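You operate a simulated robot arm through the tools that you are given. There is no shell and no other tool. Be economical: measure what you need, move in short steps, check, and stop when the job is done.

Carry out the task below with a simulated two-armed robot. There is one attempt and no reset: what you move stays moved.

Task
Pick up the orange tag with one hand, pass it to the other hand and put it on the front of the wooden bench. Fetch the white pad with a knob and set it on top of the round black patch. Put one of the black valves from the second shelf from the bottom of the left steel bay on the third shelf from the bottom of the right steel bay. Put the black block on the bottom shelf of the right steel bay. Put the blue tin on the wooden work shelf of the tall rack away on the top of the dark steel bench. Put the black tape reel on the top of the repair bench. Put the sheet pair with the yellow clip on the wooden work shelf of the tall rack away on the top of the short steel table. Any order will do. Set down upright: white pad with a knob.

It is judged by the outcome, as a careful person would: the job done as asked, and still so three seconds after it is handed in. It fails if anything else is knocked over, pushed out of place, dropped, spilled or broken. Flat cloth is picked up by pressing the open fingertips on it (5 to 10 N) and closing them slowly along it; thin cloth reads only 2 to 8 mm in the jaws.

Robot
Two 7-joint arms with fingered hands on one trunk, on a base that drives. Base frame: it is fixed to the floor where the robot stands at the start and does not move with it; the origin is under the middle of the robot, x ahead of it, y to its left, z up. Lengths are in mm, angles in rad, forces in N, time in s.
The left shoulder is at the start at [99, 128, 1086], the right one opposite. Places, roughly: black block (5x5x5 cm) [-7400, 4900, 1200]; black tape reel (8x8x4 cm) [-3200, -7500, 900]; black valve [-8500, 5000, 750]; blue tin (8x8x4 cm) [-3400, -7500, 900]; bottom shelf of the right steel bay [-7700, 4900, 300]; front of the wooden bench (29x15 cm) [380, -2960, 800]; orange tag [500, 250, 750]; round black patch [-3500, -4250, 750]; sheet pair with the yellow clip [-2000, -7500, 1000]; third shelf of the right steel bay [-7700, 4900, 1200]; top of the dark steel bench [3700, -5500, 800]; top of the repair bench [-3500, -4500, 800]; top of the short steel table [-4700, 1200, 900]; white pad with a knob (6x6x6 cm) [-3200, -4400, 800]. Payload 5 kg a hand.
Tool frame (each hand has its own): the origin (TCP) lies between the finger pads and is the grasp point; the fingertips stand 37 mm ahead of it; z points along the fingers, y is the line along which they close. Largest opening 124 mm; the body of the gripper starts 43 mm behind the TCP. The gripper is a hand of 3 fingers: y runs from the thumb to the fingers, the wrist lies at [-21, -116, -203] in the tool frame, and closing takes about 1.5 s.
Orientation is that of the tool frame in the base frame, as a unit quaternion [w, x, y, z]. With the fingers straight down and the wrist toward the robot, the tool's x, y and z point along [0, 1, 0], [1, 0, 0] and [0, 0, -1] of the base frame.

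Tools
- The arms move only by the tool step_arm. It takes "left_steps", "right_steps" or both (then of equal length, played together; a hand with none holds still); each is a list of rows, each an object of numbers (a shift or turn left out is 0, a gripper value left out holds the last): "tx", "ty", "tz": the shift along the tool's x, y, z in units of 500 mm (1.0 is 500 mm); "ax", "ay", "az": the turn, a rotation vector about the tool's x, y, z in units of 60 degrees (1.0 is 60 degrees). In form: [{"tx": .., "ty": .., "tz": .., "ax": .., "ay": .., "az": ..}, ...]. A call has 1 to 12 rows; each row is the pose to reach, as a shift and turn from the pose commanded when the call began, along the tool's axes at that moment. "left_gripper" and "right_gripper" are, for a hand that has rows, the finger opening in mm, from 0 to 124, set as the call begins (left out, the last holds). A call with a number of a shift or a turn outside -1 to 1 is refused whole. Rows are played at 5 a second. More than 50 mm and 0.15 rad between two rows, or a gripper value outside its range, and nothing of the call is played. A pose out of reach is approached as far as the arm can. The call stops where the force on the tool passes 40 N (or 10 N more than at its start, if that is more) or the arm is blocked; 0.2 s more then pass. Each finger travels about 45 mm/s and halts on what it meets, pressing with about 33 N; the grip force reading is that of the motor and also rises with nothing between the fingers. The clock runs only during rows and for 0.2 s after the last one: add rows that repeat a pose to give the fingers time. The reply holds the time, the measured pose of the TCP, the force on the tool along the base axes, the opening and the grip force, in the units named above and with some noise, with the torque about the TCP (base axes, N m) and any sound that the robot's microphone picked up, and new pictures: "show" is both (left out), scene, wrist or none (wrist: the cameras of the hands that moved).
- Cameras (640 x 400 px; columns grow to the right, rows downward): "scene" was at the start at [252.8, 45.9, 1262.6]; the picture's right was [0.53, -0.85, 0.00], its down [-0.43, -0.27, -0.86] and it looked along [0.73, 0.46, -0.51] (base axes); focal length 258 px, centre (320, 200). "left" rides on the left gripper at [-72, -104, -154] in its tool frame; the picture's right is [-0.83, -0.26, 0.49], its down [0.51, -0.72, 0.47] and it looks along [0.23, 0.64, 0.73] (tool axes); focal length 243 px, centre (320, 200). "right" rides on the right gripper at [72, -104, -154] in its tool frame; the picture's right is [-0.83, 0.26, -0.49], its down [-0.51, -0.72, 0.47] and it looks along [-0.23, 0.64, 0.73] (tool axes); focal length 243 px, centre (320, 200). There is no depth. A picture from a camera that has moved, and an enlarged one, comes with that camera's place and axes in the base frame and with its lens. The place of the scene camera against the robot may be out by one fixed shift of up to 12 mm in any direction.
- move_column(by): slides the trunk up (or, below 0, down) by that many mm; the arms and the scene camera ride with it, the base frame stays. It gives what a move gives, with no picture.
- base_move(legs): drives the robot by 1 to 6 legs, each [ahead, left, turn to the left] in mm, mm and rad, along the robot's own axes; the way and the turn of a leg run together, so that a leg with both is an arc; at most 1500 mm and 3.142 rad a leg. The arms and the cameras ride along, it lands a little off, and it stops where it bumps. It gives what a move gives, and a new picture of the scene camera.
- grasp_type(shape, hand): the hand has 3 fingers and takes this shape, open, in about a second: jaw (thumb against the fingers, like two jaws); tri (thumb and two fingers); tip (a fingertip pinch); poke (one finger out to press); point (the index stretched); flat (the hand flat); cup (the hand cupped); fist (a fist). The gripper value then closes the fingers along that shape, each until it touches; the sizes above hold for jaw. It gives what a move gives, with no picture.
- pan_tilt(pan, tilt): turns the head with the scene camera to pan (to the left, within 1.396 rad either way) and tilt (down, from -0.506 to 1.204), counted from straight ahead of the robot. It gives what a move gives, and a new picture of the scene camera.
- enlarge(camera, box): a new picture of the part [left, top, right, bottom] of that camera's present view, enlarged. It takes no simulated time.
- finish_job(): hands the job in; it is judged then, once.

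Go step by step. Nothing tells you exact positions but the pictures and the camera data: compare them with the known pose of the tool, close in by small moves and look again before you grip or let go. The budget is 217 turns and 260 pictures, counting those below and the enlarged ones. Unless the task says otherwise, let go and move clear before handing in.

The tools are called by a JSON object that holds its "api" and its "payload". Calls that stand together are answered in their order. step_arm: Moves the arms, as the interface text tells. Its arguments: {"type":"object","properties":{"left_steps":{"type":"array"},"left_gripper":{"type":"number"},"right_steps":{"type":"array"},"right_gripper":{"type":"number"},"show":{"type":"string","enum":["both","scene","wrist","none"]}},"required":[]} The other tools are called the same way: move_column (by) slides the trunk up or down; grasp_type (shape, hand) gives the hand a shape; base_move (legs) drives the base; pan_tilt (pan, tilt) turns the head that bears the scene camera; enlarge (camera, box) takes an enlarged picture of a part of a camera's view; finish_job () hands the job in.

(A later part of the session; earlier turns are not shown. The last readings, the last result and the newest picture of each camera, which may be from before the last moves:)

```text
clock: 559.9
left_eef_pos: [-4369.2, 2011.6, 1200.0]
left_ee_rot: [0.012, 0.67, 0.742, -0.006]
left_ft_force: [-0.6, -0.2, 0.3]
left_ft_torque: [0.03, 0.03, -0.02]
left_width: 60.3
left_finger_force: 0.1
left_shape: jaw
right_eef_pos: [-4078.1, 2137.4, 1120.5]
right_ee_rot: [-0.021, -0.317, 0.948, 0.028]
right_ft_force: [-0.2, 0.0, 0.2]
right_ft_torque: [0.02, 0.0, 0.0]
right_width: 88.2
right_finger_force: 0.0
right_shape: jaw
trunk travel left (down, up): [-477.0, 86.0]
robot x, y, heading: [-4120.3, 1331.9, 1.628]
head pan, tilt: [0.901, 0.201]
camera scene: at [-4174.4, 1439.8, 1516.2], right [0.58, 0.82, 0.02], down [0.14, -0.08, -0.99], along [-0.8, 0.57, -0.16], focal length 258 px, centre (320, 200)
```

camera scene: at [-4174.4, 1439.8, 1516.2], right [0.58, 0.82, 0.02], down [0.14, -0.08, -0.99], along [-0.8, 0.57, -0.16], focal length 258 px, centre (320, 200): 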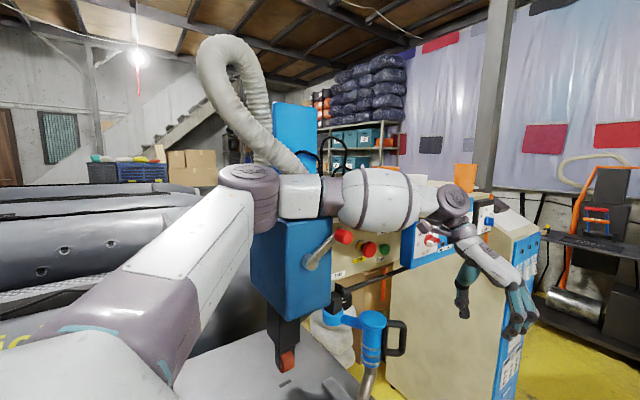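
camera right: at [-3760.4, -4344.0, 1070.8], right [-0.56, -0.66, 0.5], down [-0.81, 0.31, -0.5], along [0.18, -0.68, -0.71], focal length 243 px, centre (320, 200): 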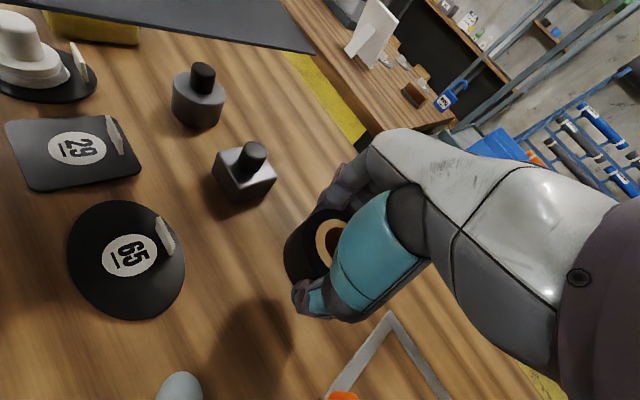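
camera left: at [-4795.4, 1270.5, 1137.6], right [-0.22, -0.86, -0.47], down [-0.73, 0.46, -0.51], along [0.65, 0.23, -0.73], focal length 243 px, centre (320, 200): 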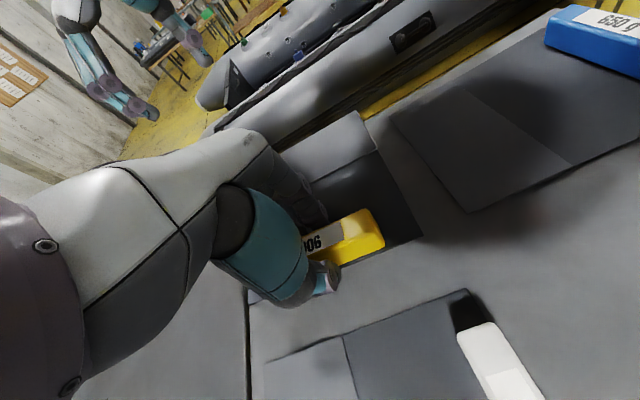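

The left elbow met the blue machine. I back off and shift right before going north again.

{"api": "base_move", "payload": {"legs": [[-80, -30, 0]]}}

{"api": "base_move", "payload": {"legs": [[-120, -100, -0.05], [0, -180, 0], [1400, 0, 0], [250, 0, 0]]}}

```text
clock: 560.6
left_eef_pos: [-4367.9, 2010.8, 1199.8]
left_ee_rot: [0.013, 0.671, 0.742, -0.005]
left_ft_force: [-0.2, 0.3, 0.4]
left_ft_torque: [0.04, 0.0, 0.04]
left_width: 60.1
left_finger_force: 0.0
left_shape: jaw
right_eef_pos: [-4082.3, 2139.8, 1111.2]
right_ee_rot: [-0.021, -0.319, 0.947, 0.022]
right_ft_force: [0.0, -0.3, -0.4]
right_ft_torque: [0.03, 0.0, 0.0]
right_width: 87.9
right_finger_force: 0.0
right_shape: jaw
trunk travel left (down, up): [-477.0, 86.0]
robot x, y, heading: [-4114.0, 1310.4, 1.629]
head pan, tilt: [0.901, 0.201]
stopped in leg 1: the robot was blocked; the commanded pose is now the measured one
camera scene: at [-4174.6, 1445.4, 1515.0], right [0.57, 0.82, 0.01], down [0.15, -0.09, -0.98], along [-0.81, 0.56, -0.17], focal length 258 px, centre (320, 200)
```

scene: 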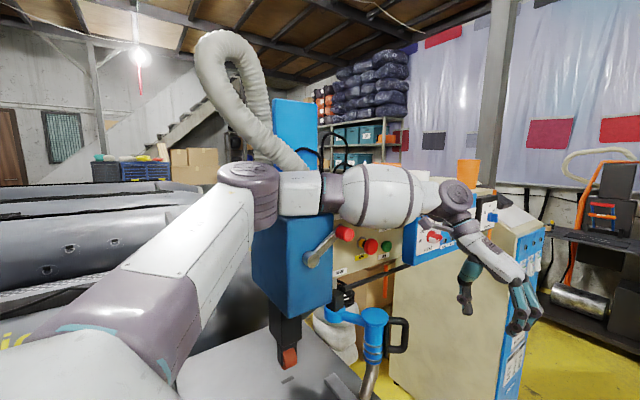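

```text
clock: 572.0
left_eef_pos: [-4072.7, 3591.0, 1176.1]
left_ee_rot: [0.028, 0.69, 0.723, -0.009]
left_ft_force: [-0.4, -0.4, 0.5]
left_ft_torque: [0.03, 0.02, 0.0]
left_width: 59.9
left_finger_force: 0.1
left_shape: jaw
right_eef_pos: [-3777.0, 3698.8, 1093.0]
right_ee_rot: [-0.016, -0.292, 0.956, 0.009]
right_ft_force: [-0.2, -0.2, 0.3]
right_ft_torque: [0.04, -0.02, 0.02]
right_width: 87.8
right_finger_force: 0.0
right_shape: jaw
trunk travel left (down, up): [-477.0, 86.0]
robot x, y, heading: [-3839.4, 2851.1, 1.581]
head pan, tilt: [0.901, 0.201]
camera scene: at [-3915.0, 3020.3, 1510.2], right [0.62, 0.79, 0.0], down [0.16, -0.12, -0.98], along [-0.77, 0.61, -0.2], focal length 258 px, centre (320, 200)
```

scene: 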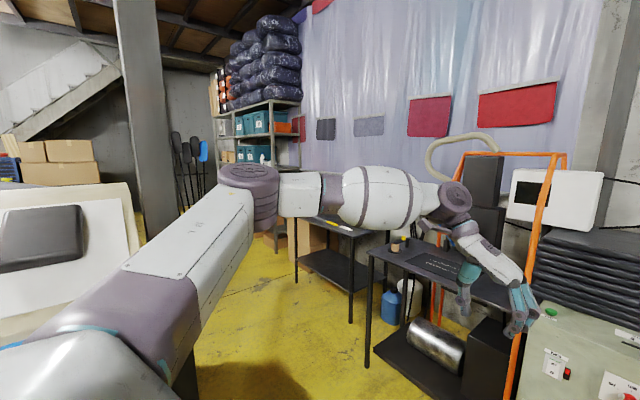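

I retract both arms (and turn the left wrist back) before turning west toward the bays.

{"api": "step_arm", "payload": {"left_steps": [{"tx": -0.06, "az": -0.14}, {"tx": -0.12, "az": -0.28}, {"tx": -0.18, "az": -0.42}, {"tx": -0.24, "az": -0.56}, {"tx": -0.3, "az": -0.7}, {"tx": -0.34, "az": -0.84}, {"tx": -0.34, "az": -0.98}], "right_steps": [{"tx": 0.048, "ty": -0.07}, {"tx": 0.097, "ty": -0.14}, {"tx": 0.145, "ty": -0.21}, {"tx": 0.193, "ty": -0.285}, {"tx": 0.242, "ty": -0.36}, {"tx": 0.27, "ty": -0.4}, {"tx": 0.27, "ty": -0.4}], "right_gripper": 100, "show": "none"}}

{"api": "base_move", "payload": {"legs": [[500, 0, 0], [0, 0, 1.56]]}}

{"api": "pan_tilt", "payload": {"pan": -0.1, "tilt": 0.3}}

```text
clock: 573.6
left_eef_pos: [-4063.1, 3422.8, 1183.6]
left_ee_rot: [0.02, 0.246, 0.969, -0.022]
left_ft_force: [0.2, 0.5, -0.6]
left_ft_torque: [0.0, 0.01, -0.02]
left_width: 60.1
left_finger_force: 0.1
left_shape: jaw
right_eef_pos: [-3775.3, 3459.5, 1090.7]
right_ee_rot: [-0.017, -0.294, 0.956, 0.007]
right_ft_force: [0.2, 0.6, -0.5]
right_ft_torque: [-0.03, 0.01, 0.03]
right_width: 99.8
right_finger_force: 0.1
right_shape: jaw
trunk travel left (down, up): [-477.0, 86.0]
robot x, y, heading: [-3840.7, 2853.8, 1.576]
head pan, tilt: [0.901, 0.201]
```

```text
clock: 580.3
left_eef_pos: [-4423.3, 3176.5, 1183.6]
left_ee_rot: [0.029, -0.484, 0.874, -0.003]
left_ft_force: [-0.4, -0.6, 0.0]
left_ft_torque: [-0.03, 0.04, -0.02]
left_width: 60.1
left_finger_force: 0.0
left_shape: jaw
right_eef_pos: [-4441.6, 3465.4, 1090.1]
right_ee_rot: [0.017, 0.868, -0.496, 0.005]
right_ft_force: [0.2, 0.9, -0.1]
right_ft_torque: [-0.01, 0.01, 0.02]
right_width: 99.6
right_finger_force: 0.1
right_shape: jaw
trunk travel left (down, up): [-477.0, 86.0]
robot x, y, heading: [-3842.8, 3362.4, 3.081]
head pan, tilt: [0.901, 0.201]
camera scene: at [-4018.2, 3299.4, 1509.8], right [-0.75, 0.67, 0.0], down [0.13, 0.15, -0.98], along [-0.65, -0.73, -0.2], focal length 258 px, centre (320, 200)
```

scene: 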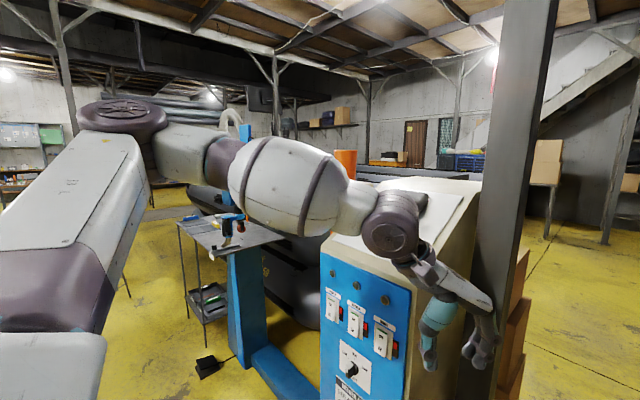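

```text
clock: 581.6
left_eef_pos: [-4423.4, 3177.0, 1182.6]
left_ee_rot: [0.029, -0.484, 0.874, -0.003]
left_ft_force: [0.7, -0.1, -0.4]
left_ft_torque: [-0.01, 0.04, -0.03]
left_width: 60.1
left_finger_force: 0.1
left_shape: jaw
right_eef_pos: [-4441.9, 3465.8, 1091.1]
right_ee_rot: [0.017, 0.868, -0.496, 0.005]
right_ft_force: [0.8, 0.0, -0.5]
right_ft_torque: [0.01, 0.01, 0.02]
right_width: 99.6
right_finger_force: 0.0
right_shape: jaw
trunk travel left (down, up): [-477.0, 86.0]
robot x, y, heading: [-3841.2, 3364.7, 3.084]
head pan, tilt: [-0.099, 0.3]
camera scene: at [-4048.2, 3383.4, 1500.5], right [0.16, 0.99, 0.0], down [0.29, -0.05, -0.96], along [-0.94, 0.15, -0.3], focal length 258 px, centre (320, 200)
```

scene: 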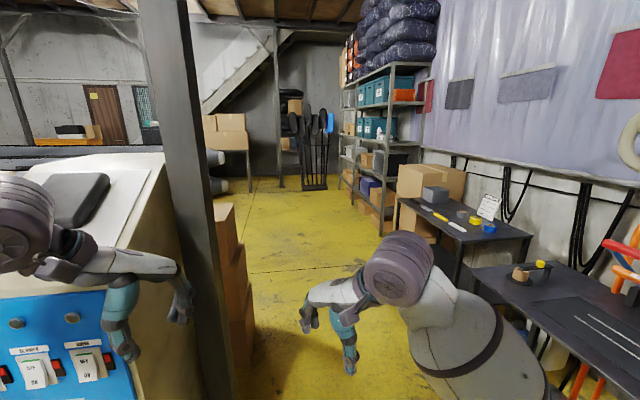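

The way to the bays is clear along y≈3700. I drive west and turn to face them.

{"api": "base_move", "payload": {"legs": [[0, -340, 0.057], [1500, 0, 0], [1500, 0, 0], [760, 0, 0], [0, 0, -1.571]]}}

{"api": "pan_tilt", "payload": {"pan": 0.2, "tilt": 0.3}}

```text
clock: 588.8
left_eef_pos: [-5060.3, 3463.2, 1205.5]
left_ee_rot: [0.014, -0.53, 0.848, 0.005]
left_ft_force: [-1.4, -0.3, -0.4]
left_ft_torque: [0.0, -0.01, 0.02]
left_width: 60.0
left_finger_force: 0.0
left_shape: jaw
right_eef_pos: [-5130.5, 3738.6, 1112.1]
right_ee_rot: [0.031, 0.897, -0.44, -0.007]
right_ft_force: [-0.5, 0.2, -0.5]
right_ft_torque: [-0.02, -0.02, 0.0]
right_width: 99.9
right_finger_force: 0.1
right_shape: jaw
trunk travel left (down, up): [-477.0, 86.0]
robot x, y, heading: [-4557.5, 3699.2, -3.072]
head pan, tilt: [-0.099, 0.3]
stopped in leg 2: the robot was blocked; the commanded pose is now the measured one
camera scene: at [-4717.1, 3713.1, 1507.7], right [0.03, 1.0, -0.01], down [0.26, -0.02, -0.96], along [-0.96, 0.03, -0.27], focal length 258 px, centre (320, 200)
```

scene: 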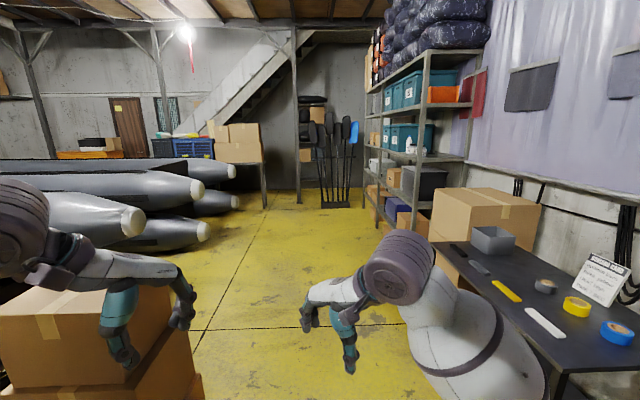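

```text
clock: 589.6
left_eef_pos: [-5060.5, 3462.8, 1205.8]
left_ee_rot: [0.014, -0.53, 0.848, 0.004]
left_ft_force: [-0.3, 1.0, -0.1]
left_ft_torque: [0.01, 0.02, 0.01]
left_width: 59.9
left_finger_force: 0.0
left_shape: jaw
right_eef_pos: [-5129.7, 3738.5, 1113.2]
right_ee_rot: [0.032, 0.897, -0.442, -0.008]
right_ft_force: [-0.4, 0.3, 0.4]
right_ft_torque: [0.0, -0.01, 0.02]
right_width: 99.9
right_finger_force: 0.0
right_shape: jaw
trunk travel left (down, up): [-477.0, 86.0]
robot x, y, heading: [-4558.2, 3700.0, -3.076]
head pan, tilt: [0.201, 0.3]
camera scene: at [-4711.4, 3685.1, 1507.8], right [-0.26, 0.96, 0.0], down [0.25, 0.06, -0.97], along [-0.93, -0.25, -0.26], focal length 258 px, centre (320, 200)
```

scene: 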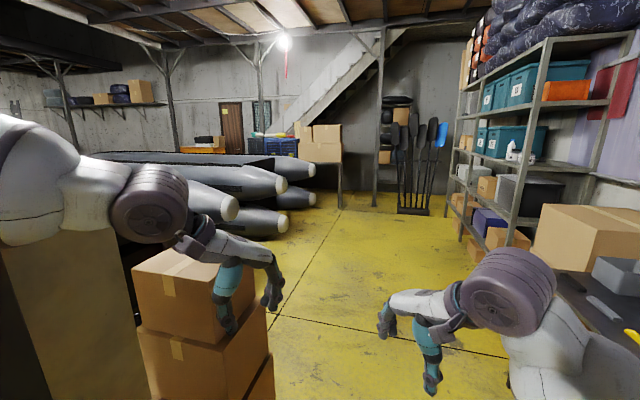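

{"api": "base_move", "payload": {"legs": [[-60, -30, 0]]}}

{"api": "step_arm", "payload": {"left_steps": [{"tx": 0.05, "ty": 0.085}, {"tx": 0.1, "ty": 0.17}, {"tx": 0.15, "ty": 0.26}, {"tx": 0.2, "ty": 0.345}, {"tx": 0.25, "ty": 0.43}, {"tx": 0.298, "ty": 0.515}], "right_steps": [{"tx": -0.055, "ty": 0.08}, {"tx": -0.11, "ty": 0.165}, {"tx": -0.165, "ty": 0.245}, {"tx": -0.22, "ty": 0.33}, {"tx": -0.275, "ty": 0.41}, {"tx": -0.33, "ty": 0.49}], "show": "none"}}

{"api": "base_move", "payload": {"legs": [[-60, -120, -0.066], [1500, 0, 0], [1100, 0, 0]]}}

```text
clock: 590.6
left_eef_pos: [-5048.5, 3482.2, 1177.1]
left_ee_rot: [0.036, -0.527, 0.849, 0.0]
left_ft_force: [0.0, -0.5, 0.0]
left_ft_torque: [0.05, 0.02, 0.0]
left_width: 60.1
left_finger_force: 0.0
left_shape: jaw
right_eef_pos: [-5111.6, 3762.4, 1090.2]
right_ee_rot: [0.016, 0.894, -0.447, 0.006]
right_ft_force: [0.0, -0.8, -0.5]
right_ft_torque: [0.01, -0.05, 0.02]
right_width: 99.8
right_finger_force: 0.1
right_shape: jaw
trunk travel left (down, up): [-477.0, 86.0]
robot x, y, heading: [-4502.6, 3732.0, -3.093]
head pan, tilt: [0.201, 0.3]
camera scene: at [-4707.7, 3696.5, 1500.0], right [-0.25, 0.97, 0.0], down [0.29, 0.08, -0.96], along [-0.92, -0.24, -0.3], focal length 258 px, centre (320, 200)
```

scene: 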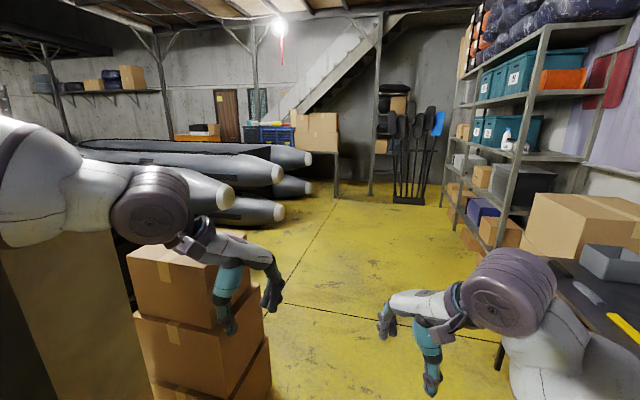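

```text
refused: row 2 steps farther than a row can; nothing moved
```

```text
clock: 604.4
left_eef_pos: [-7566.1, 3691.3, 1179.1]
left_ee_rot: [0.035, -0.496, 0.867, -0.002]
left_ft_force: [0.0, 0.2, -0.2]
left_ft_torque: [-0.03, 0.01, -0.03]
left_width: 60.0
left_finger_force: 0.1
left_shape: jaw
right_eef_pos: [-7608.5, 3972.9, 1090.8]
right_ee_rot: [0.017, 0.878, -0.478, 0.005]
right_ft_force: [0.5, 0.7, 0.2]
right_ft_torque: [0.04, -0.01, 0.0]
right_width: 99.5
right_finger_force: 0.1
right_shape: jaw
trunk travel left (down, up): [-477.0, 86.0]
robot x, y, heading: [-7002.5, 3897.8, 3.127]
head pan, tilt: [0.201, 0.3]
camera scene: at [-7210.9, 3881.0, 1500.6], right [-0.18, 0.98, 0.0], down [0.29, 0.05, -0.96], along [-0.94, -0.18, -0.3], focal length 258 px, centre (320, 200)
```

scene: 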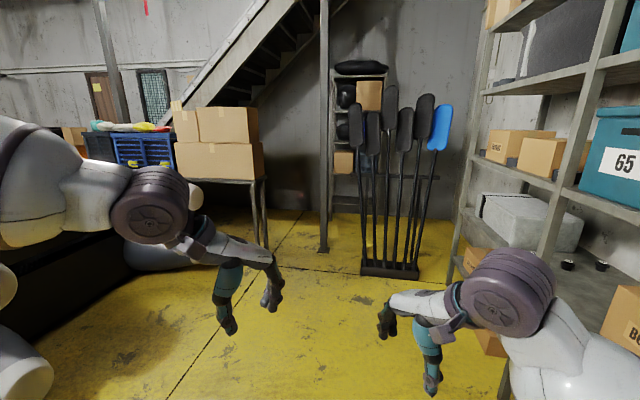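

I'm at the bays. I drive on to x≈−7700 and turn to face them.

{"api": "base_move", "payload": {"legs": [[700, 0, 0.014], [0, 0, -1.571]]}}

{"api": "pan_tilt", "payload": {"pan": 0.0, "tilt": 0.45}}

```text
clock: 612.1
left_eef_pos: [-7960.2, 4454.8, 1178.0]
left_ee_rot: [0.024, 0.235, 0.971, -0.025]
left_ft_force: [-0.2, -0.3, 0.3]
left_ft_torque: [0.01, -0.03, 0.01]
left_width: 60.2
left_finger_force: 0.0
left_shape: jaw
right_eef_pos: [-7679.0, 4513.0, 1091.3]
right_ee_rot: [-0.016, -0.31, 0.951, 0.009]
right_ft_force: [-0.2, -0.7, 0.1]
right_ft_torque: [-0.01, 0.02, -0.03]
right_width: 99.5
right_finger_force: 0.1
right_shape: jaw
trunk travel left (down, up): [-477.0, 86.0]
robot x, y, heading: [-7718.7, 3905.4, 1.608]
head pan, tilt: [0.201, 0.3]
camera scene: at [-7750.0, 4108.0, 1500.5], right [0.97, 0.24, 0.0], down [0.07, -0.29, -0.96], along [-0.23, 0.93, -0.3], focal length 258 px, centre (320, 200)
```

scene: 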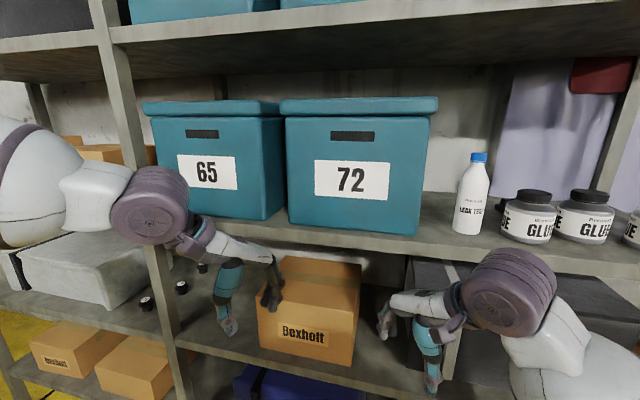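

```text
clock: 612.8
left_eef_pos: [-7960.8, 4455.7, 1178.4]
left_ee_rot: [0.025, 0.236, 0.971, -0.026]
left_ft_force: [-0.3, -0.1, -0.4]
left_ft_torque: [0.02, 0.02, -0.05]
left_width: 59.8
left_finger_force: 0.1
left_shape: jaw
right_eef_pos: [-7680.4, 4511.8, 1090.8]
right_ee_rot: [-0.016, -0.311, 0.95, 0.009]
right_ft_force: [0.1, 0.8, 0.0]
right_ft_torque: [0.0, -0.01, -0.02]
right_width: 99.7
right_finger_force: 0.1
right_shape: jaw
trunk travel left (down, up): [-477.0, 86.0]
robot x, y, heading: [-7724.0, 3904.7, 1.606]
head pan, tilt: [0.0, 0.45]
camera scene: at [-7731.2, 4109.3, 1486.6], right [1.0, 0.04, 0.0], down [0.02, -0.43, -0.9], along [-0.04, 0.9, -0.43], focal length 258 px, centre (320, 200)
```

scene: 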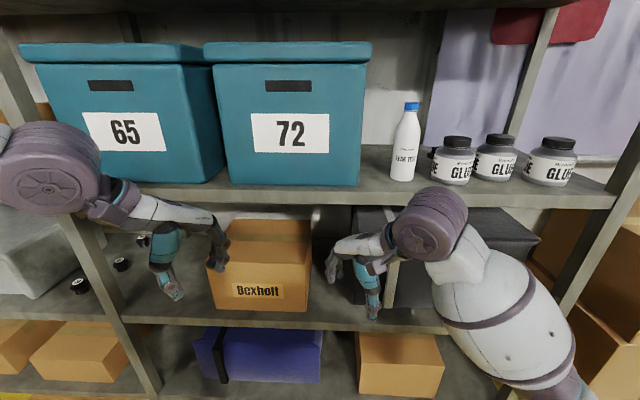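

{"api": "enlarge", "payload": {"camera": "scene", "box": [360, 80, 620, 220]}}

{"api": "enlarge", "payload": {"camera": "scene", "box": [40, 210, 240, 340]}}

```text
2.46 times, centred on (490, 150) of scene
camera zoom: at [-7731.2, 4109.3, 1486.6], right [1.0, 0.04, 0.0], down [0.02, -0.43, -0.9], along [-0.04, 0.9, -0.43], focal length 634 px, centre (-98, 323)
```

zoom: 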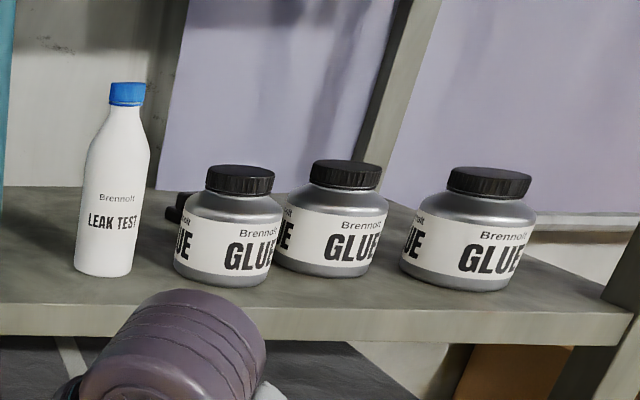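

```text
3.08 times, centred on (140, 275) of scene
camera zoom: at [-7731.2, 4109.3, 1486.6], right [1.0, 0.04, 0.0], down [0.02, -0.43, -0.9], along [-0.04, 0.9, -0.43], focal length 793 px, centre (874, -31)
```

zoom: 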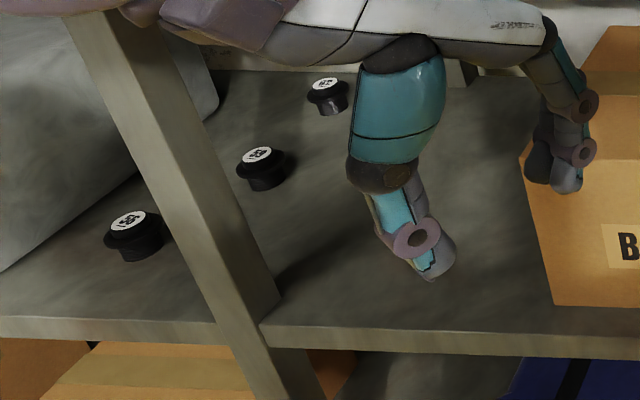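

The valves stand on the left bay's second shelf (nearest ≈ −8680, 4808) and the black block hides behind the first glue jar (≈ −7345, 5080). I ready the left hand (higher) and tuck the right one, then move right to see it.

{"api": "step_arm", "payload": {"left_steps": [{"tx": -0.03, "ty": 0.015, "tz": -0.04, "az": -0.06}, {"tx": -0.06, "ty": 0.03, "tz": -0.08, "az": -0.12}, {"tx": -0.09, "ty": 0.045, "tz": -0.12, "az": -0.18}, {"tx": -0.12, "ty": 0.06, "tz": -0.16, "az": -0.24}, {"tx": -0.15, "ty": 0.075, "tz": -0.2, "az": -0.3}, {"tx": -0.18, "ty": 0.09, "tz": -0.24, "az": -0.36}, {"tx": -0.21, "ty": 0.105, "tz": -0.28, "az": -0.42}, {"tx": -0.231, "ty": 0.119, "tz": -0.3, "az": -0.45}], "right_steps": [{"tx": -0.037, "ty": -0.075}, {"tx": -0.073, "ty": -0.15}, {"tx": -0.11, "ty": -0.226}, {"tx": -0.146, "ty": -0.302}, {"tx": -0.183, "ty": -0.377}, {"tx": -0.22, "ty": -0.453}, {"tx": -0.256, "ty": -0.528}, {"tx": -0.293, "ty": -0.604}], "left_gripper": 100, "show": "none"}}

{"api": "base_move", "payload": {"legs": [[0, -490, -0.037], [230, 0, 0]]}}

```text
clock: 614.6
left_eef_pos: [-7833.8, 4461.4, 1333.8]
left_ee_rot: [0.016, 0.002, 0.999, -0.03]
left_ft_force: [0.4, -0.4, 0.8]
left_ft_torque: [0.01, 0.04, -0.06]
left_width: 99.9
left_finger_force: 0.1
left_shape: jaw
right_eef_pos: [-7381.9, 4354.7, 1078.3]
right_ee_rot: [-0.016, -0.31, 0.951, 0.009]
right_ft_force: [0.2, 0.0, -0.5]
right_ft_torque: [0.0, 0.01, 0.01]
right_width: 99.6
right_finger_force: 0.2
right_shape: jaw
trunk travel left (down, up): [-477.0, 86.0]
robot x, y, heading: [-7721.5, 3905.0, 1.614]
head pan, tilt: [0.0, 0.45]
```

```text
clock: 620.7
left_eef_pos: [-7321.0, 4700.2, 1334.0]
left_ee_rot: [0.017, 0.024, 0.999, -0.03]
left_ft_force: [0.2, -0.3, -0.6]
left_ft_torque: [0.01, 0.01, 0.01]
left_width: 99.7
left_finger_force: 0.1
left_shape: jaw
right_eef_pos: [-6877.7, 4573.9, 1079.0]
right_ee_rot: [-0.016, -0.289, 0.957, 0.01]
right_ft_force: [-1.0, -0.3, 0.3]
right_ft_torque: [0.05, -0.02, 0.02]
right_width: 99.9
right_finger_force: 0.0
right_shape: jaw
trunk travel left (down, up): [-477.0, 86.0]
robot x, y, heading: [-7233.3, 4142.1, 1.567]
head pan, tilt: [0.0, 0.45]
camera scene: at [-7233.6, 4341.5, 1487.1], right [1.0, 0.0, 0.0], down [0.0, -0.43, -0.9], along [0.0, 0.9, -0.43], focal length 258 px, centre (320, 200)
```

scene: 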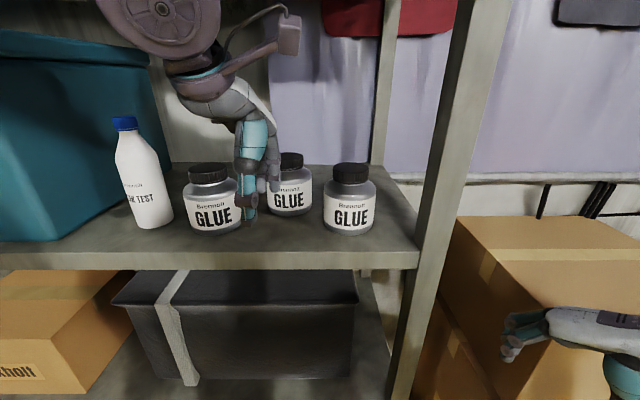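

{"api": "step_arm", "payload": {"left_steps": [{"tz": -0.04}, {"tz": -0.08}, {"tz": -0.08}], "show": "wrist"}}

```text
clock: 621.5
left_eef_pos: [-7322.1, 4706.7, 1371.5]
left_ee_rot: [0.016, 0.024, 0.999, -0.032]
left_ft_force: [-0.4, 0.5, -0.1]
left_ft_torque: [-0.03, -0.01, 0.03]
left_width: 99.6
left_finger_force: 0.0
left_shape: jaw
right_eef_pos: [-6875.5, 4576.9, 1078.5]
right_ee_rot: [-0.017, -0.289, 0.957, 0.008]
right_ft_force: [0.1, -0.5, -0.5]
right_ft_torque: [-0.04, -0.03, -0.03]
right_width: 99.8
right_finger_force: 0.1
right_shape: jaw
trunk travel left (down, up): [-477.0, 86.0]
robot x, y, heading: [-7229.2, 4139.6, 1.567]
head pan, tilt: [0.0, 0.45]
camera left: at [-7260.6, 4609.6, 1534.0], right [0.83, -0.33, -0.45], down [-0.53, -0.73, -0.44], along [-0.18, 0.6, -0.78], focal length 243 px, centre (320, 200)
```

left: 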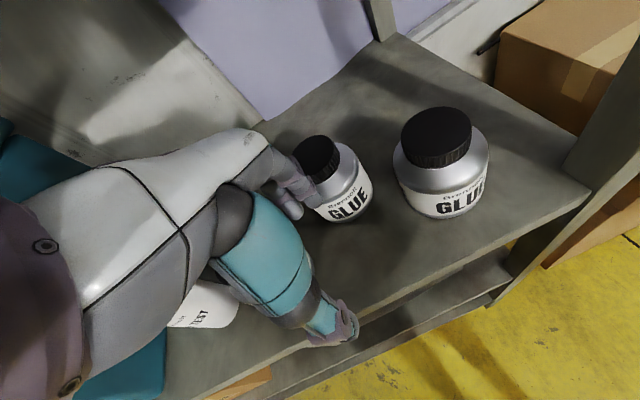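

{"api": "step_arm", "payload": {"left_steps": [{"tx": 0.09}, {"tx": 0.18}, {"tx": 0.27}, {"tx": 0.36}], "show": "both"}}

```text
clock: 622.5
left_eef_pos: [-7507.3, 4711.7, 1365.4]
left_ee_rot: [0.018, 0.025, 0.999, -0.032]
left_ft_force: [2.2, 1.2, -0.2]
left_ft_torque: [0.0, -0.12, -0.12]
left_width: 100.2
left_finger_force: 0.1
left_shape: jaw
right_eef_pos: [-6879.2, 4574.7, 1079.4]
right_ee_rot: [-0.015, -0.288, 0.957, 0.008]
right_ft_force: [-0.1, -1.8, 0.3]
right_ft_torque: [0.05, -0.04, -0.01]
right_width: 99.9
right_finger_force: 0.0
right_shape: jaw
trunk travel left (down, up): [-477.0, 86.0]
robot x, y, heading: [-7238.1, 4141.2, 1.565]
head pan, tilt: [0.0, 0.45]
camera scene: at [-7237.3, 4343.6, 1486.6], right [1.0, 0.0, 0.0], down [0.0, -0.43, -0.9], along [0.01, 0.9, -0.43], focal length 258 px, centre (320, 200)
camera left: at [-7445.1, 4614.4, 1527.8], right [0.83, -0.33, -0.44], down [-0.53, -0.72, -0.44], along [-0.17, 0.6, -0.78], focal length 243 px, centre (320, 200)
```

scene: 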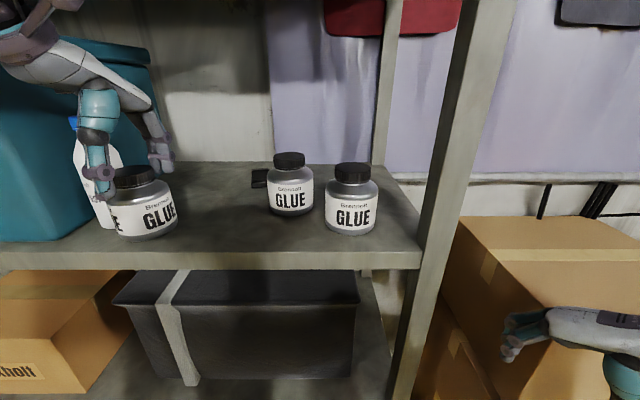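
left: 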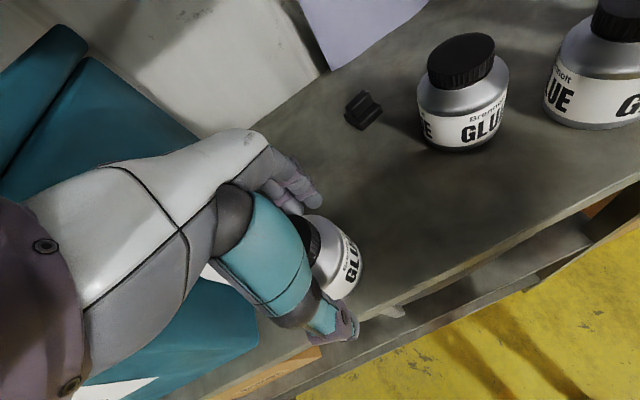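

Careful: the shelf is at z≈1240, and my fingertips pushed the first glue jar (and the bottle) to the left. I check them before moving anything.

{"api": "enlarge", "payload": {"camera": "scene", "box": [30, 90, 230, 250]}}

```text
2.50 times, centred on (130, 170) of scene
camera zoom: at [-7237.3, 4343.6, 1486.6], right [1.0, 0.0, 0.0], down [0.0, -0.43, -0.9], along [0.01, 0.9, -0.43], focal length 644 px, centre (795, 275)
```

zoom: 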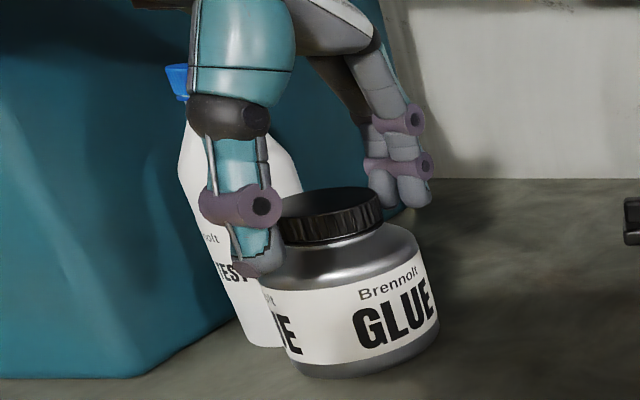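

The jar's cap sits right between my thumb and fingers, so I can carry it back. I lower a little and grip the cap.

{"api": "step_arm", "payload": {"left_steps": [{"tz": 0.015}, {"tz": 0.03}, {"tz": 0.045}, {"tz": 0.045}], "show": "none"}}

{"api": "step_arm", "payload": {"left_steps": [{}, {}, {}, {}, {}], "left_gripper": 0, "show": "both"}}

```text
clock: 623.5
left_eef_pos: [-7500.0, 4713.6, 1351.8]
left_ee_rot: [0.016, 0.025, 0.999, -0.021]
left_ft_force: [1.5, -0.6, 28.7]
left_ft_torque: [1.65, 0.45, -0.03]
left_width: 98.6
left_finger_force: 0.0
left_shape: jaw
right_eef_pos: [-6876.3, 4575.0, 1079.6]
right_ee_rot: [-0.015, -0.289, 0.957, 0.008]
right_ft_force: [1.0, -0.3, -0.3]
right_ft_torque: [0.0, 0.01, -0.02]
right_width: 99.8
right_finger_force: 0.0
right_shape: jaw
trunk travel left (down, up): [-477.0, 86.0]
robot x, y, heading: [-7232.3, 4139.8, 1.565]
head pan, tilt: [0.0, 0.45]
stopped in row 4 (left hand): the force on the tool passed its limit at 42 N (the readings are from after the stop); the commanded pose is now the measured one
```

```text
clock: 624.3
left_eef_pos: [-7500.4, 4715.0, 1353.7]
left_ee_rot: [0.016, 0.027, 0.999, -0.02]
left_ft_force: [0.6, 1.6, 23.7]
left_ft_torque: [1.39, 0.4, -0.09]
left_width: 50.6
left_finger_force: 0.0
left_shape: jaw
right_eef_pos: [-6875.6, 4573.0, 1079.2]
right_ee_rot: [-0.015, -0.289, 0.957, 0.009]
right_ft_force: [1.0, -0.1, 0.0]
right_ft_torque: [0.0, 0.02, 0.02]
right_width: 99.7
right_finger_force: 0.0
right_shape: jaw
trunk travel left (down, up): [-477.0, 86.0]
robot x, y, heading: [-7231.6, 4140.0, 1.568]
head pan, tilt: [0.0, 0.45]
stopped in row 4 (left hand): the force on the tool passed its limit at 40 N (the readings are from after the stop); the commanded pose is now the measured one
camera scene: at [-7233.1, 4343.0, 1486.5], right [1.0, 0.0, 0.0], down [0.0, -0.43, -0.9], along [0.0, 0.9, -0.43], focal length 258 px, centre (320, 200)
camera left: at [-7439.0, 4613.2, 1513.5], right [0.83, -0.32, -0.45], down [-0.53, -0.71, -0.46], along [-0.17, 0.62, -0.76], focal length 243 px, centre (320, 200)
```

scene: 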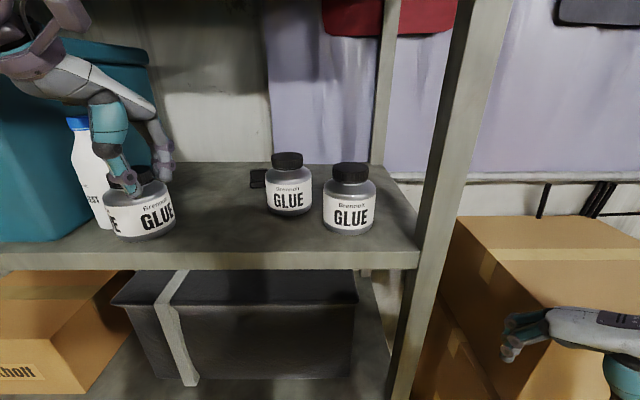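
left: 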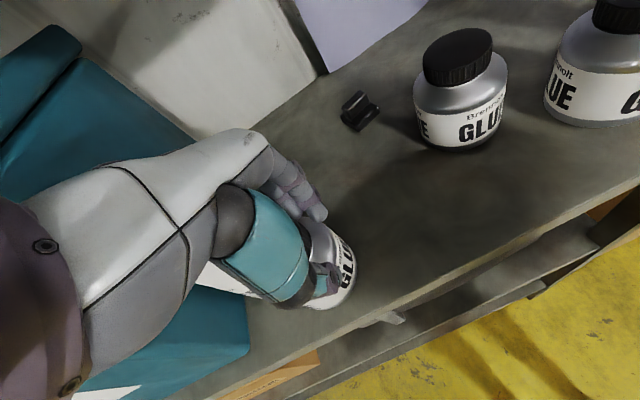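

{"api": "step_arm", "payload": {"left_steps": [{"tz": -0.02}, {"tz": -0.02}, {"tz": -0.02}, {"tz": -0.02}, {"tz": -0.02}, {"tz": -0.02}], "left_gripper": 0, "show": "none"}}

{"api": "enlarge", "payload": {"camera": "scene", "box": [30, 90, 230, 250]}}

```text
clock: 625.7
left_eef_pos: [-7502.3, 4714.8, 1359.8]
left_ee_rot: [0.017, 0.026, 0.999, -0.025]
left_ft_force: [-0.4, 1.3, 0.0]
left_ft_torque: [-0.02, -0.02, -0.03]
left_width: 17.7
left_finger_force: 33.3
left_shape: jaw
right_eef_pos: [-6875.8, 4575.2, 1079.3]
right_ee_rot: [-0.016, -0.288, 0.958, 0.009]
right_ft_force: [-0.2, -0.2, 0.1]
right_ft_torque: [-0.02, 0.0, -0.01]
right_width: 100.0
right_finger_force: 0.1
right_shape: jaw
trunk travel left (down, up): [-477.0, 86.0]
robot x, y, heading: [-7233.0, 4141.1, 1.564]
head pan, tilt: [0.0, 0.45]
```

```text
2.50 times, centred on (130, 170) of scene
camera zoom: at [-7233.5, 4344.3, 1486.6], right [1.0, 0.0, 0.0], down [0.0, -0.44, -0.9], along [0.0, 0.9, -0.44], focal length 644 px, centre (795, 275)
```

zoom: 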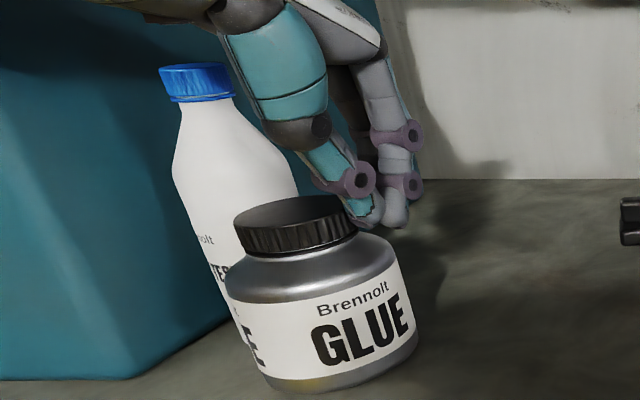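

The jar slipped aside: it leans on the bottle. I rise, open, centre over the jar (≈ −7545, 4750) and look.

{"api": "step_arm", "payload": {"left_steps": [{"tz": -0.06}, {"tz": -0.13}, {"tz": -0.13, "tx": 0.045, "ty": 0.033}, {"tz": -0.13, "tx": 0.09, "ty": 0.066}, {"tz": -0.13, "tx": 0.09, "ty": 0.066}, {"tz": -0.13, "tx": 0.09, "ty": 0.066}], "left_gripper": 120, "show": "both"}}

```text
clock: 627.1
left_eef_pos: [-7546.1, 4753.1, 1422.8]
left_ee_rot: [0.018, 0.025, 0.999, -0.024]
left_ft_force: [0.4, 0.6, 0.2]
left_ft_torque: [-0.01, 0.01, -0.01]
left_width: 119.6
left_finger_force: 0.0
left_shape: jaw
right_eef_pos: [-6876.6, 4574.9, 1078.9]
right_ee_rot: [-0.015, -0.289, 0.957, 0.009]
right_ft_force: [-0.1, 0.5, -0.3]
right_ft_torque: [-0.02, 0.02, 0.01]
right_width: 99.9
right_finger_force: 0.0
right_shape: jaw
trunk travel left (down, up): [-477.0, 86.0]
robot x, y, heading: [-7235.7, 4142.7, 1.566]
head pan, tilt: [0.0, 0.45]
camera scene: at [-7233.7, 4344.3, 1486.6], right [1.0, 0.0, 0.0], down [0.0, -0.44, -0.9], along [0.0, 0.9, -0.44], focal length 258 px, centre (320, 200)
camera left: at [-7484.9, 4652.9, 1583.8], right [0.83, -0.33, -0.45], down [-0.53, -0.72, -0.45], along [-0.17, 0.62, -0.77], focal length 243 px, centre (320, 200)
```

scene: 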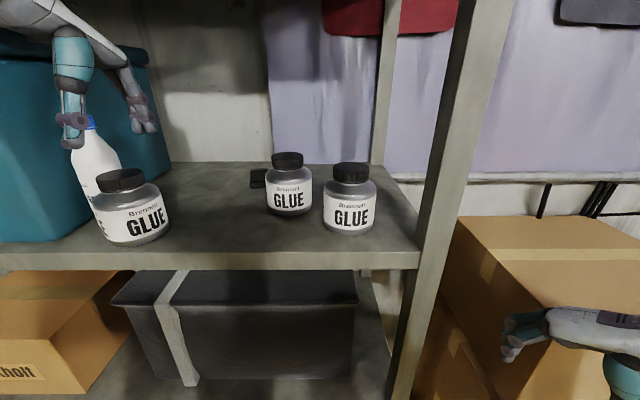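
left: 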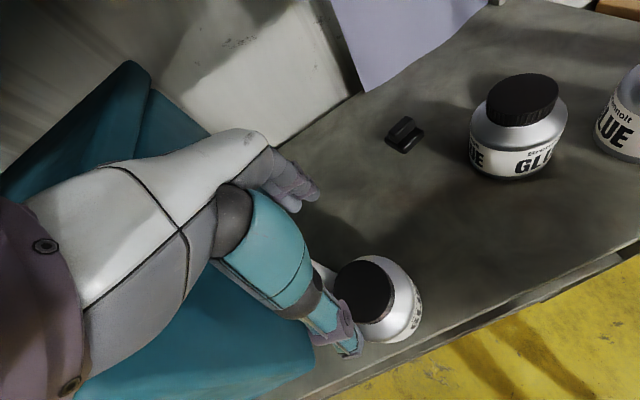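

{"api": "step_arm", "payload": {"left_steps": [{"tx": -0.01, "ty": -0.025, "az": 0.13}, {"tx": -0.02, "ty": -0.05, "az": 0.26}, {"tx": -0.028, "ty": -0.068, "az": 0.39}, {"tx": -0.028, "ty": -0.068, "az": 0.5}, {"tx": -0.028, "ty": -0.068, "az": 0.6}, {"tx": -0.028, "ty": -0.068, "az": 0.6, "tz": 0.07}, {"tx": -0.028, "ty": -0.068, "az": 0.6, "tz": 0.14}, {"tx": -0.028, "ty": -0.068, "az": 0.6, "tz": 0.18}, {"tx": -0.028, "ty": -0.068, "az": 0.6, "tz": 0.21}, {"tx": -0.028, "ty": -0.068, "az": 0.6, "tz": 0.21}], "left_gripper": 124, "show": "both"}}

```text
clock: 629.3
left_eef_pos: [-7532.3, 4714.7, 1318.3]
left_ee_rot: [0.023, 0.333, 0.942, -0.018]
left_ft_force: [-0.4, 0.5, 0.0]
left_ft_torque: [0.07, 0.01, 0.02]
left_width: 123.5
left_finger_force: 0.1
left_shape: jaw
right_eef_pos: [-6877.0, 4575.6, 1079.0]
right_ee_rot: [-0.016, -0.289, 0.957, 0.008]
right_ft_force: [-0.6, 0.1, 1.2]
right_ft_torque: [-0.01, -0.06, 0.02]
right_width: 99.5
right_finger_force: 0.1
right_shape: jaw
trunk travel left (down, up): [-477.0, 86.0]
robot x, y, heading: [-7230.3, 4139.3, 1.573]
head pan, tilt: [0.0, 0.45]
camera scene: at [-7233.7, 4344.3, 1486.6], right [1.0, 0.0, 0.0], down [0.0, -0.44, -0.9], along [0.0, 0.9, -0.44], focal length 258 px, centre (320, 200)
camera left: at [-7546.2, 4595.9, 1477.0], right [0.5, -0.75, -0.44], down [-0.83, -0.27, -0.49], along [0.25, 0.61, -0.75], focal length 243 px, centre (320, 200)
```

scene: 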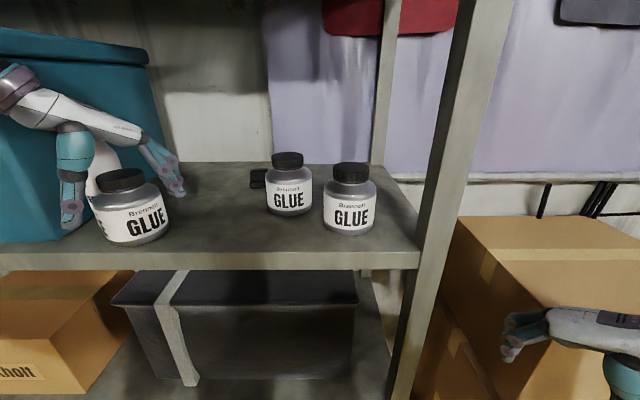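
left: 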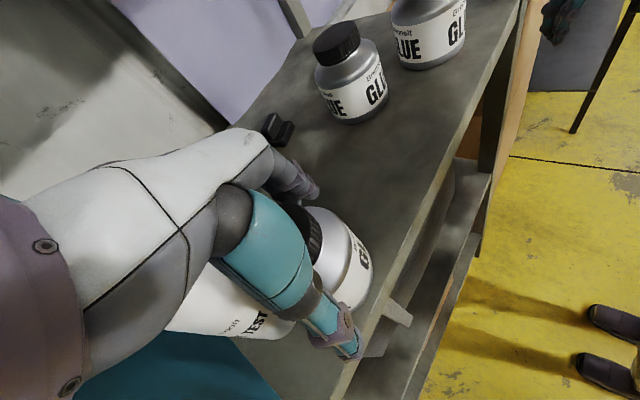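

{"api": "step_arm", "payload": {"left_steps": [{}, {}, {}, {}, {}, {}], "left_gripper": 0, "show": "none"}}

{"api": "step_arm", "payload": {"left_steps": [{"tz": -0.01}, {"tz": -0.025}, {"tz": -0.04}, {"tz": -0.04}], "show": "scene"}}

```text
clock: 630.7
left_eef_pos: [-7531.9, 4714.5, 1317.4]
left_ee_rot: [0.023, 0.333, 0.942, -0.018]
left_ft_force: [0.3, -0.4, 0.2]
left_ft_torque: [0.04, -0.03, 0.01]
left_width: 76.6
left_finger_force: 32.5
left_shape: jaw
right_eef_pos: [-6877.4, 4574.1, 1079.4]
right_ee_rot: [-0.015, -0.288, 0.957, 0.009]
right_ft_force: [0.4, 0.3, -0.4]
right_ft_torque: [-0.03, 0.01, 0.01]
right_width: 100.0
right_finger_force: 0.1
right_shape: jaw
trunk travel left (down, up): [-477.0, 86.0]
robot x, y, heading: [-7234.5, 4138.7, 1.567]
head pan, tilt: [0.0, 0.45]
```

```text
clock: 631.7
left_eef_pos: [-7533.4, 4716.1, 1339.2]
left_ee_rot: [0.023, 0.332, 0.943, -0.018]
left_ft_force: [-0.7, 0.4, -3.9]
left_ft_torque: [-0.03, -0.04, 0.01]
left_width: 76.7
left_finger_force: 32.9
left_shape: jaw
right_eef_pos: [-6877.3, 4575.0, 1079.5]
right_ee_rot: [-0.015, -0.288, 0.958, 0.009]
right_ft_force: [0.3, -0.4, -0.6]
right_ft_torque: [0.02, -0.01, -0.01]
right_width: 99.8
right_finger_force: 0.0
right_shape: jaw
trunk travel left (down, up): [-477.0, 86.0]
robot x, y, heading: [-7233.7, 4142.9, 1.567]
head pan, tilt: [0.0, 0.45]
camera scene: at [-7234.0, 4344.7, 1486.5], right [1.0, 0.0, 0.0], down [0.0, -0.44, -0.9], along [0.0, 0.9, -0.44], focal length 258 px, centre (320, 200)
```

scene: 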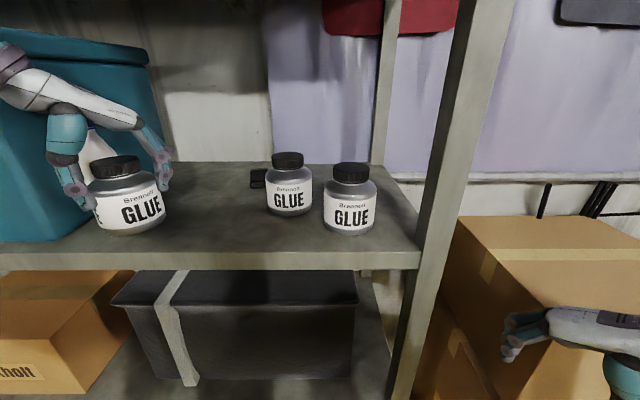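

{"api": "step_arm", "payload": {"left_steps": [{"tx": -0.04, "ty": 0.065}, {"tx": -0.08, "ty": 0.13}, {"tx": -0.124, "ty": 0.195}, {"tx": -0.124, "ty": 0.195, "tz": 0.025}, {"tx": -0.124, "ty": 0.195, "tz": 0.036}, {"tx": -0.124, "ty": 0.195, "tz": 0.044}, {"tx": -0.124, "ty": 0.195, "tz": 0.052}, {"tx": -0.124, "ty": 0.195, "tz": 0.052}], "show": "scene"}}

```text
clock: 633.5
left_eef_pos: [-7421.5, 4750.0, 1317.3]
left_ee_rot: [0.023, 0.333, 0.943, -0.016]
left_ft_force: [1.4, 1.9, 12.0]
left_ft_torque: [0.1, 0.02, 0.0]
left_width: 76.4
left_finger_force: 32.9
left_shape: jaw
right_eef_pos: [-6875.7, 4574.5, 1078.9]
right_ee_rot: [-0.015, -0.288, 0.957, 0.009]
right_ft_force: [0.0, -0.9, 0.1]
right_ft_torque: [-0.02, -0.05, 0.0]
right_width: 99.7
right_finger_force: 0.0
right_shape: jaw
trunk travel left (down, up): [-477.0, 86.0]
robot x, y, heading: [-7230.6, 4140.0, 1.564]
head pan, tilt: [0.0, 0.45]
camera scene: at [-7233.0, 4343.6, 1486.9], right [1.0, 0.0, 0.0], down [0.0, -0.43, -0.9], along [0.0, 0.9, -0.43], focal length 258 px, centre (320, 200)
```

scene: 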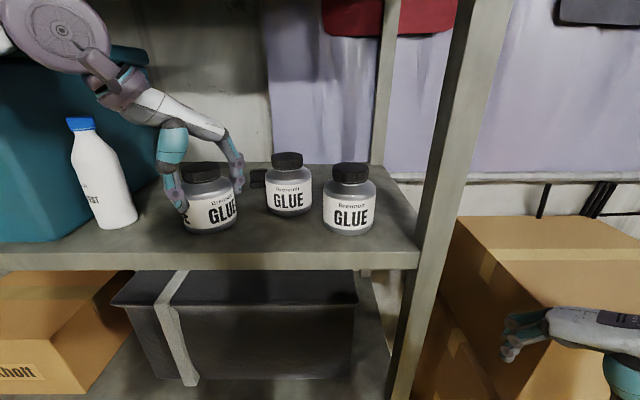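

The jar is back in its place. I release it, rise, and next go for the leaning bottle.

{"api": "step_arm", "payload": {"left_steps": [{}, {}, {}, {}, {}], "left_gripper": 120, "show": "none"}}

{"api": "step_arm", "payload": {"left_steps": [{"tz": -0.08}, {"tz": -0.16}, {"tz": -0.2}, {"tz": -0.2}], "show": "both"}}

```text
clock: 634.7
left_eef_pos: [-7421.7, 4751.8, 1314.5]
left_ee_rot: [0.023, 0.332, 0.943, -0.017]
left_ft_force: [-0.3, -0.3, 0.3]
left_ft_torque: [0.0, 0.02, 0.02]
left_width: 119.5
left_finger_force: 0.0
left_shape: jaw
right_eef_pos: [-6877.5, 4574.9, 1080.6]
right_ee_rot: [-0.015, -0.289, 0.957, 0.009]
right_ft_force: [-0.5, 0.6, 0.9]
right_ft_torque: [-0.02, 0.01, -0.03]
right_width: 100.0
right_finger_force: 0.0
right_shape: jaw
trunk travel left (down, up): [-477.0, 86.0]
robot x, y, heading: [-7230.7, 4141.0, 1.567]
head pan, tilt: [0.0, 0.45]
```

```text
clock: 635.7
left_eef_pos: [-7424.6, 4757.3, 1413.4]
left_ee_rot: [0.024, 0.333, 0.943, -0.018]
left_ft_force: [-0.5, -0.2, -0.5]
left_ft_torque: [0.0, 0.03, 0.0]
left_width: 119.3
left_finger_force: 0.1
left_shape: jaw
right_eef_pos: [-6877.1, 4575.0, 1078.3]
right_ee_rot: [-0.015, -0.288, 0.957, 0.009]
right_ft_force: [0.3, 0.6, 0.4]
right_ft_torque: [0.02, -0.03, 0.01]
right_width: 99.9
right_finger_force: 0.1
right_shape: jaw
trunk travel left (down, up): [-477.0, 86.0]
robot x, y, heading: [-7232.1, 4141.4, 1.565]
head pan, tilt: [0.0, 0.45]
camera scene: at [-7234.0, 4344.4, 1486.5], right [1.0, 0.0, 0.0], down [0.0, -0.44, -0.9], along [0.0, 0.9, -0.44], focal length 258 px, centre (320, 200)
camera left: at [-7439.2, 4637.7, 1573.2], right [0.5, -0.75, -0.44], down [-0.83, -0.27, -0.49], along [0.25, 0.61, -0.75], focal length 243 px, centre (320, 200)
```

scene: 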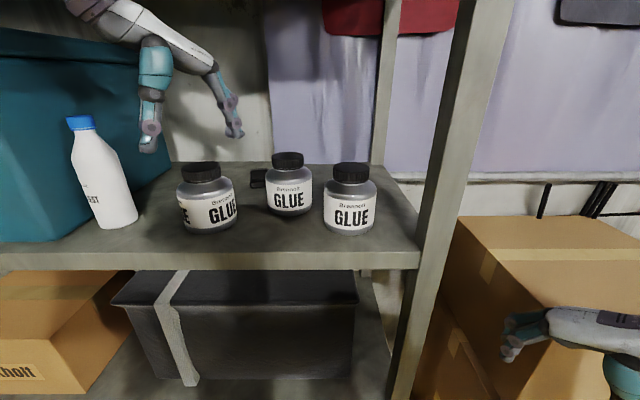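
left: 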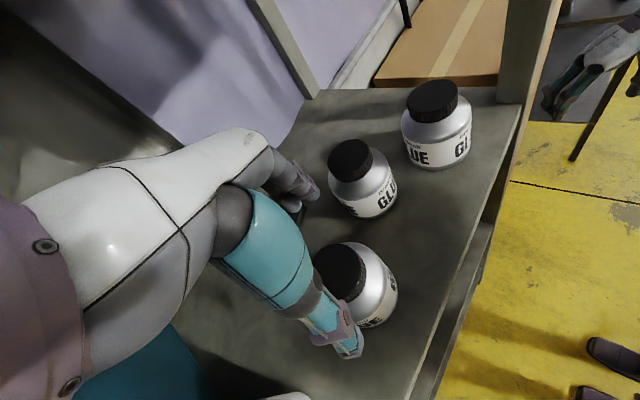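

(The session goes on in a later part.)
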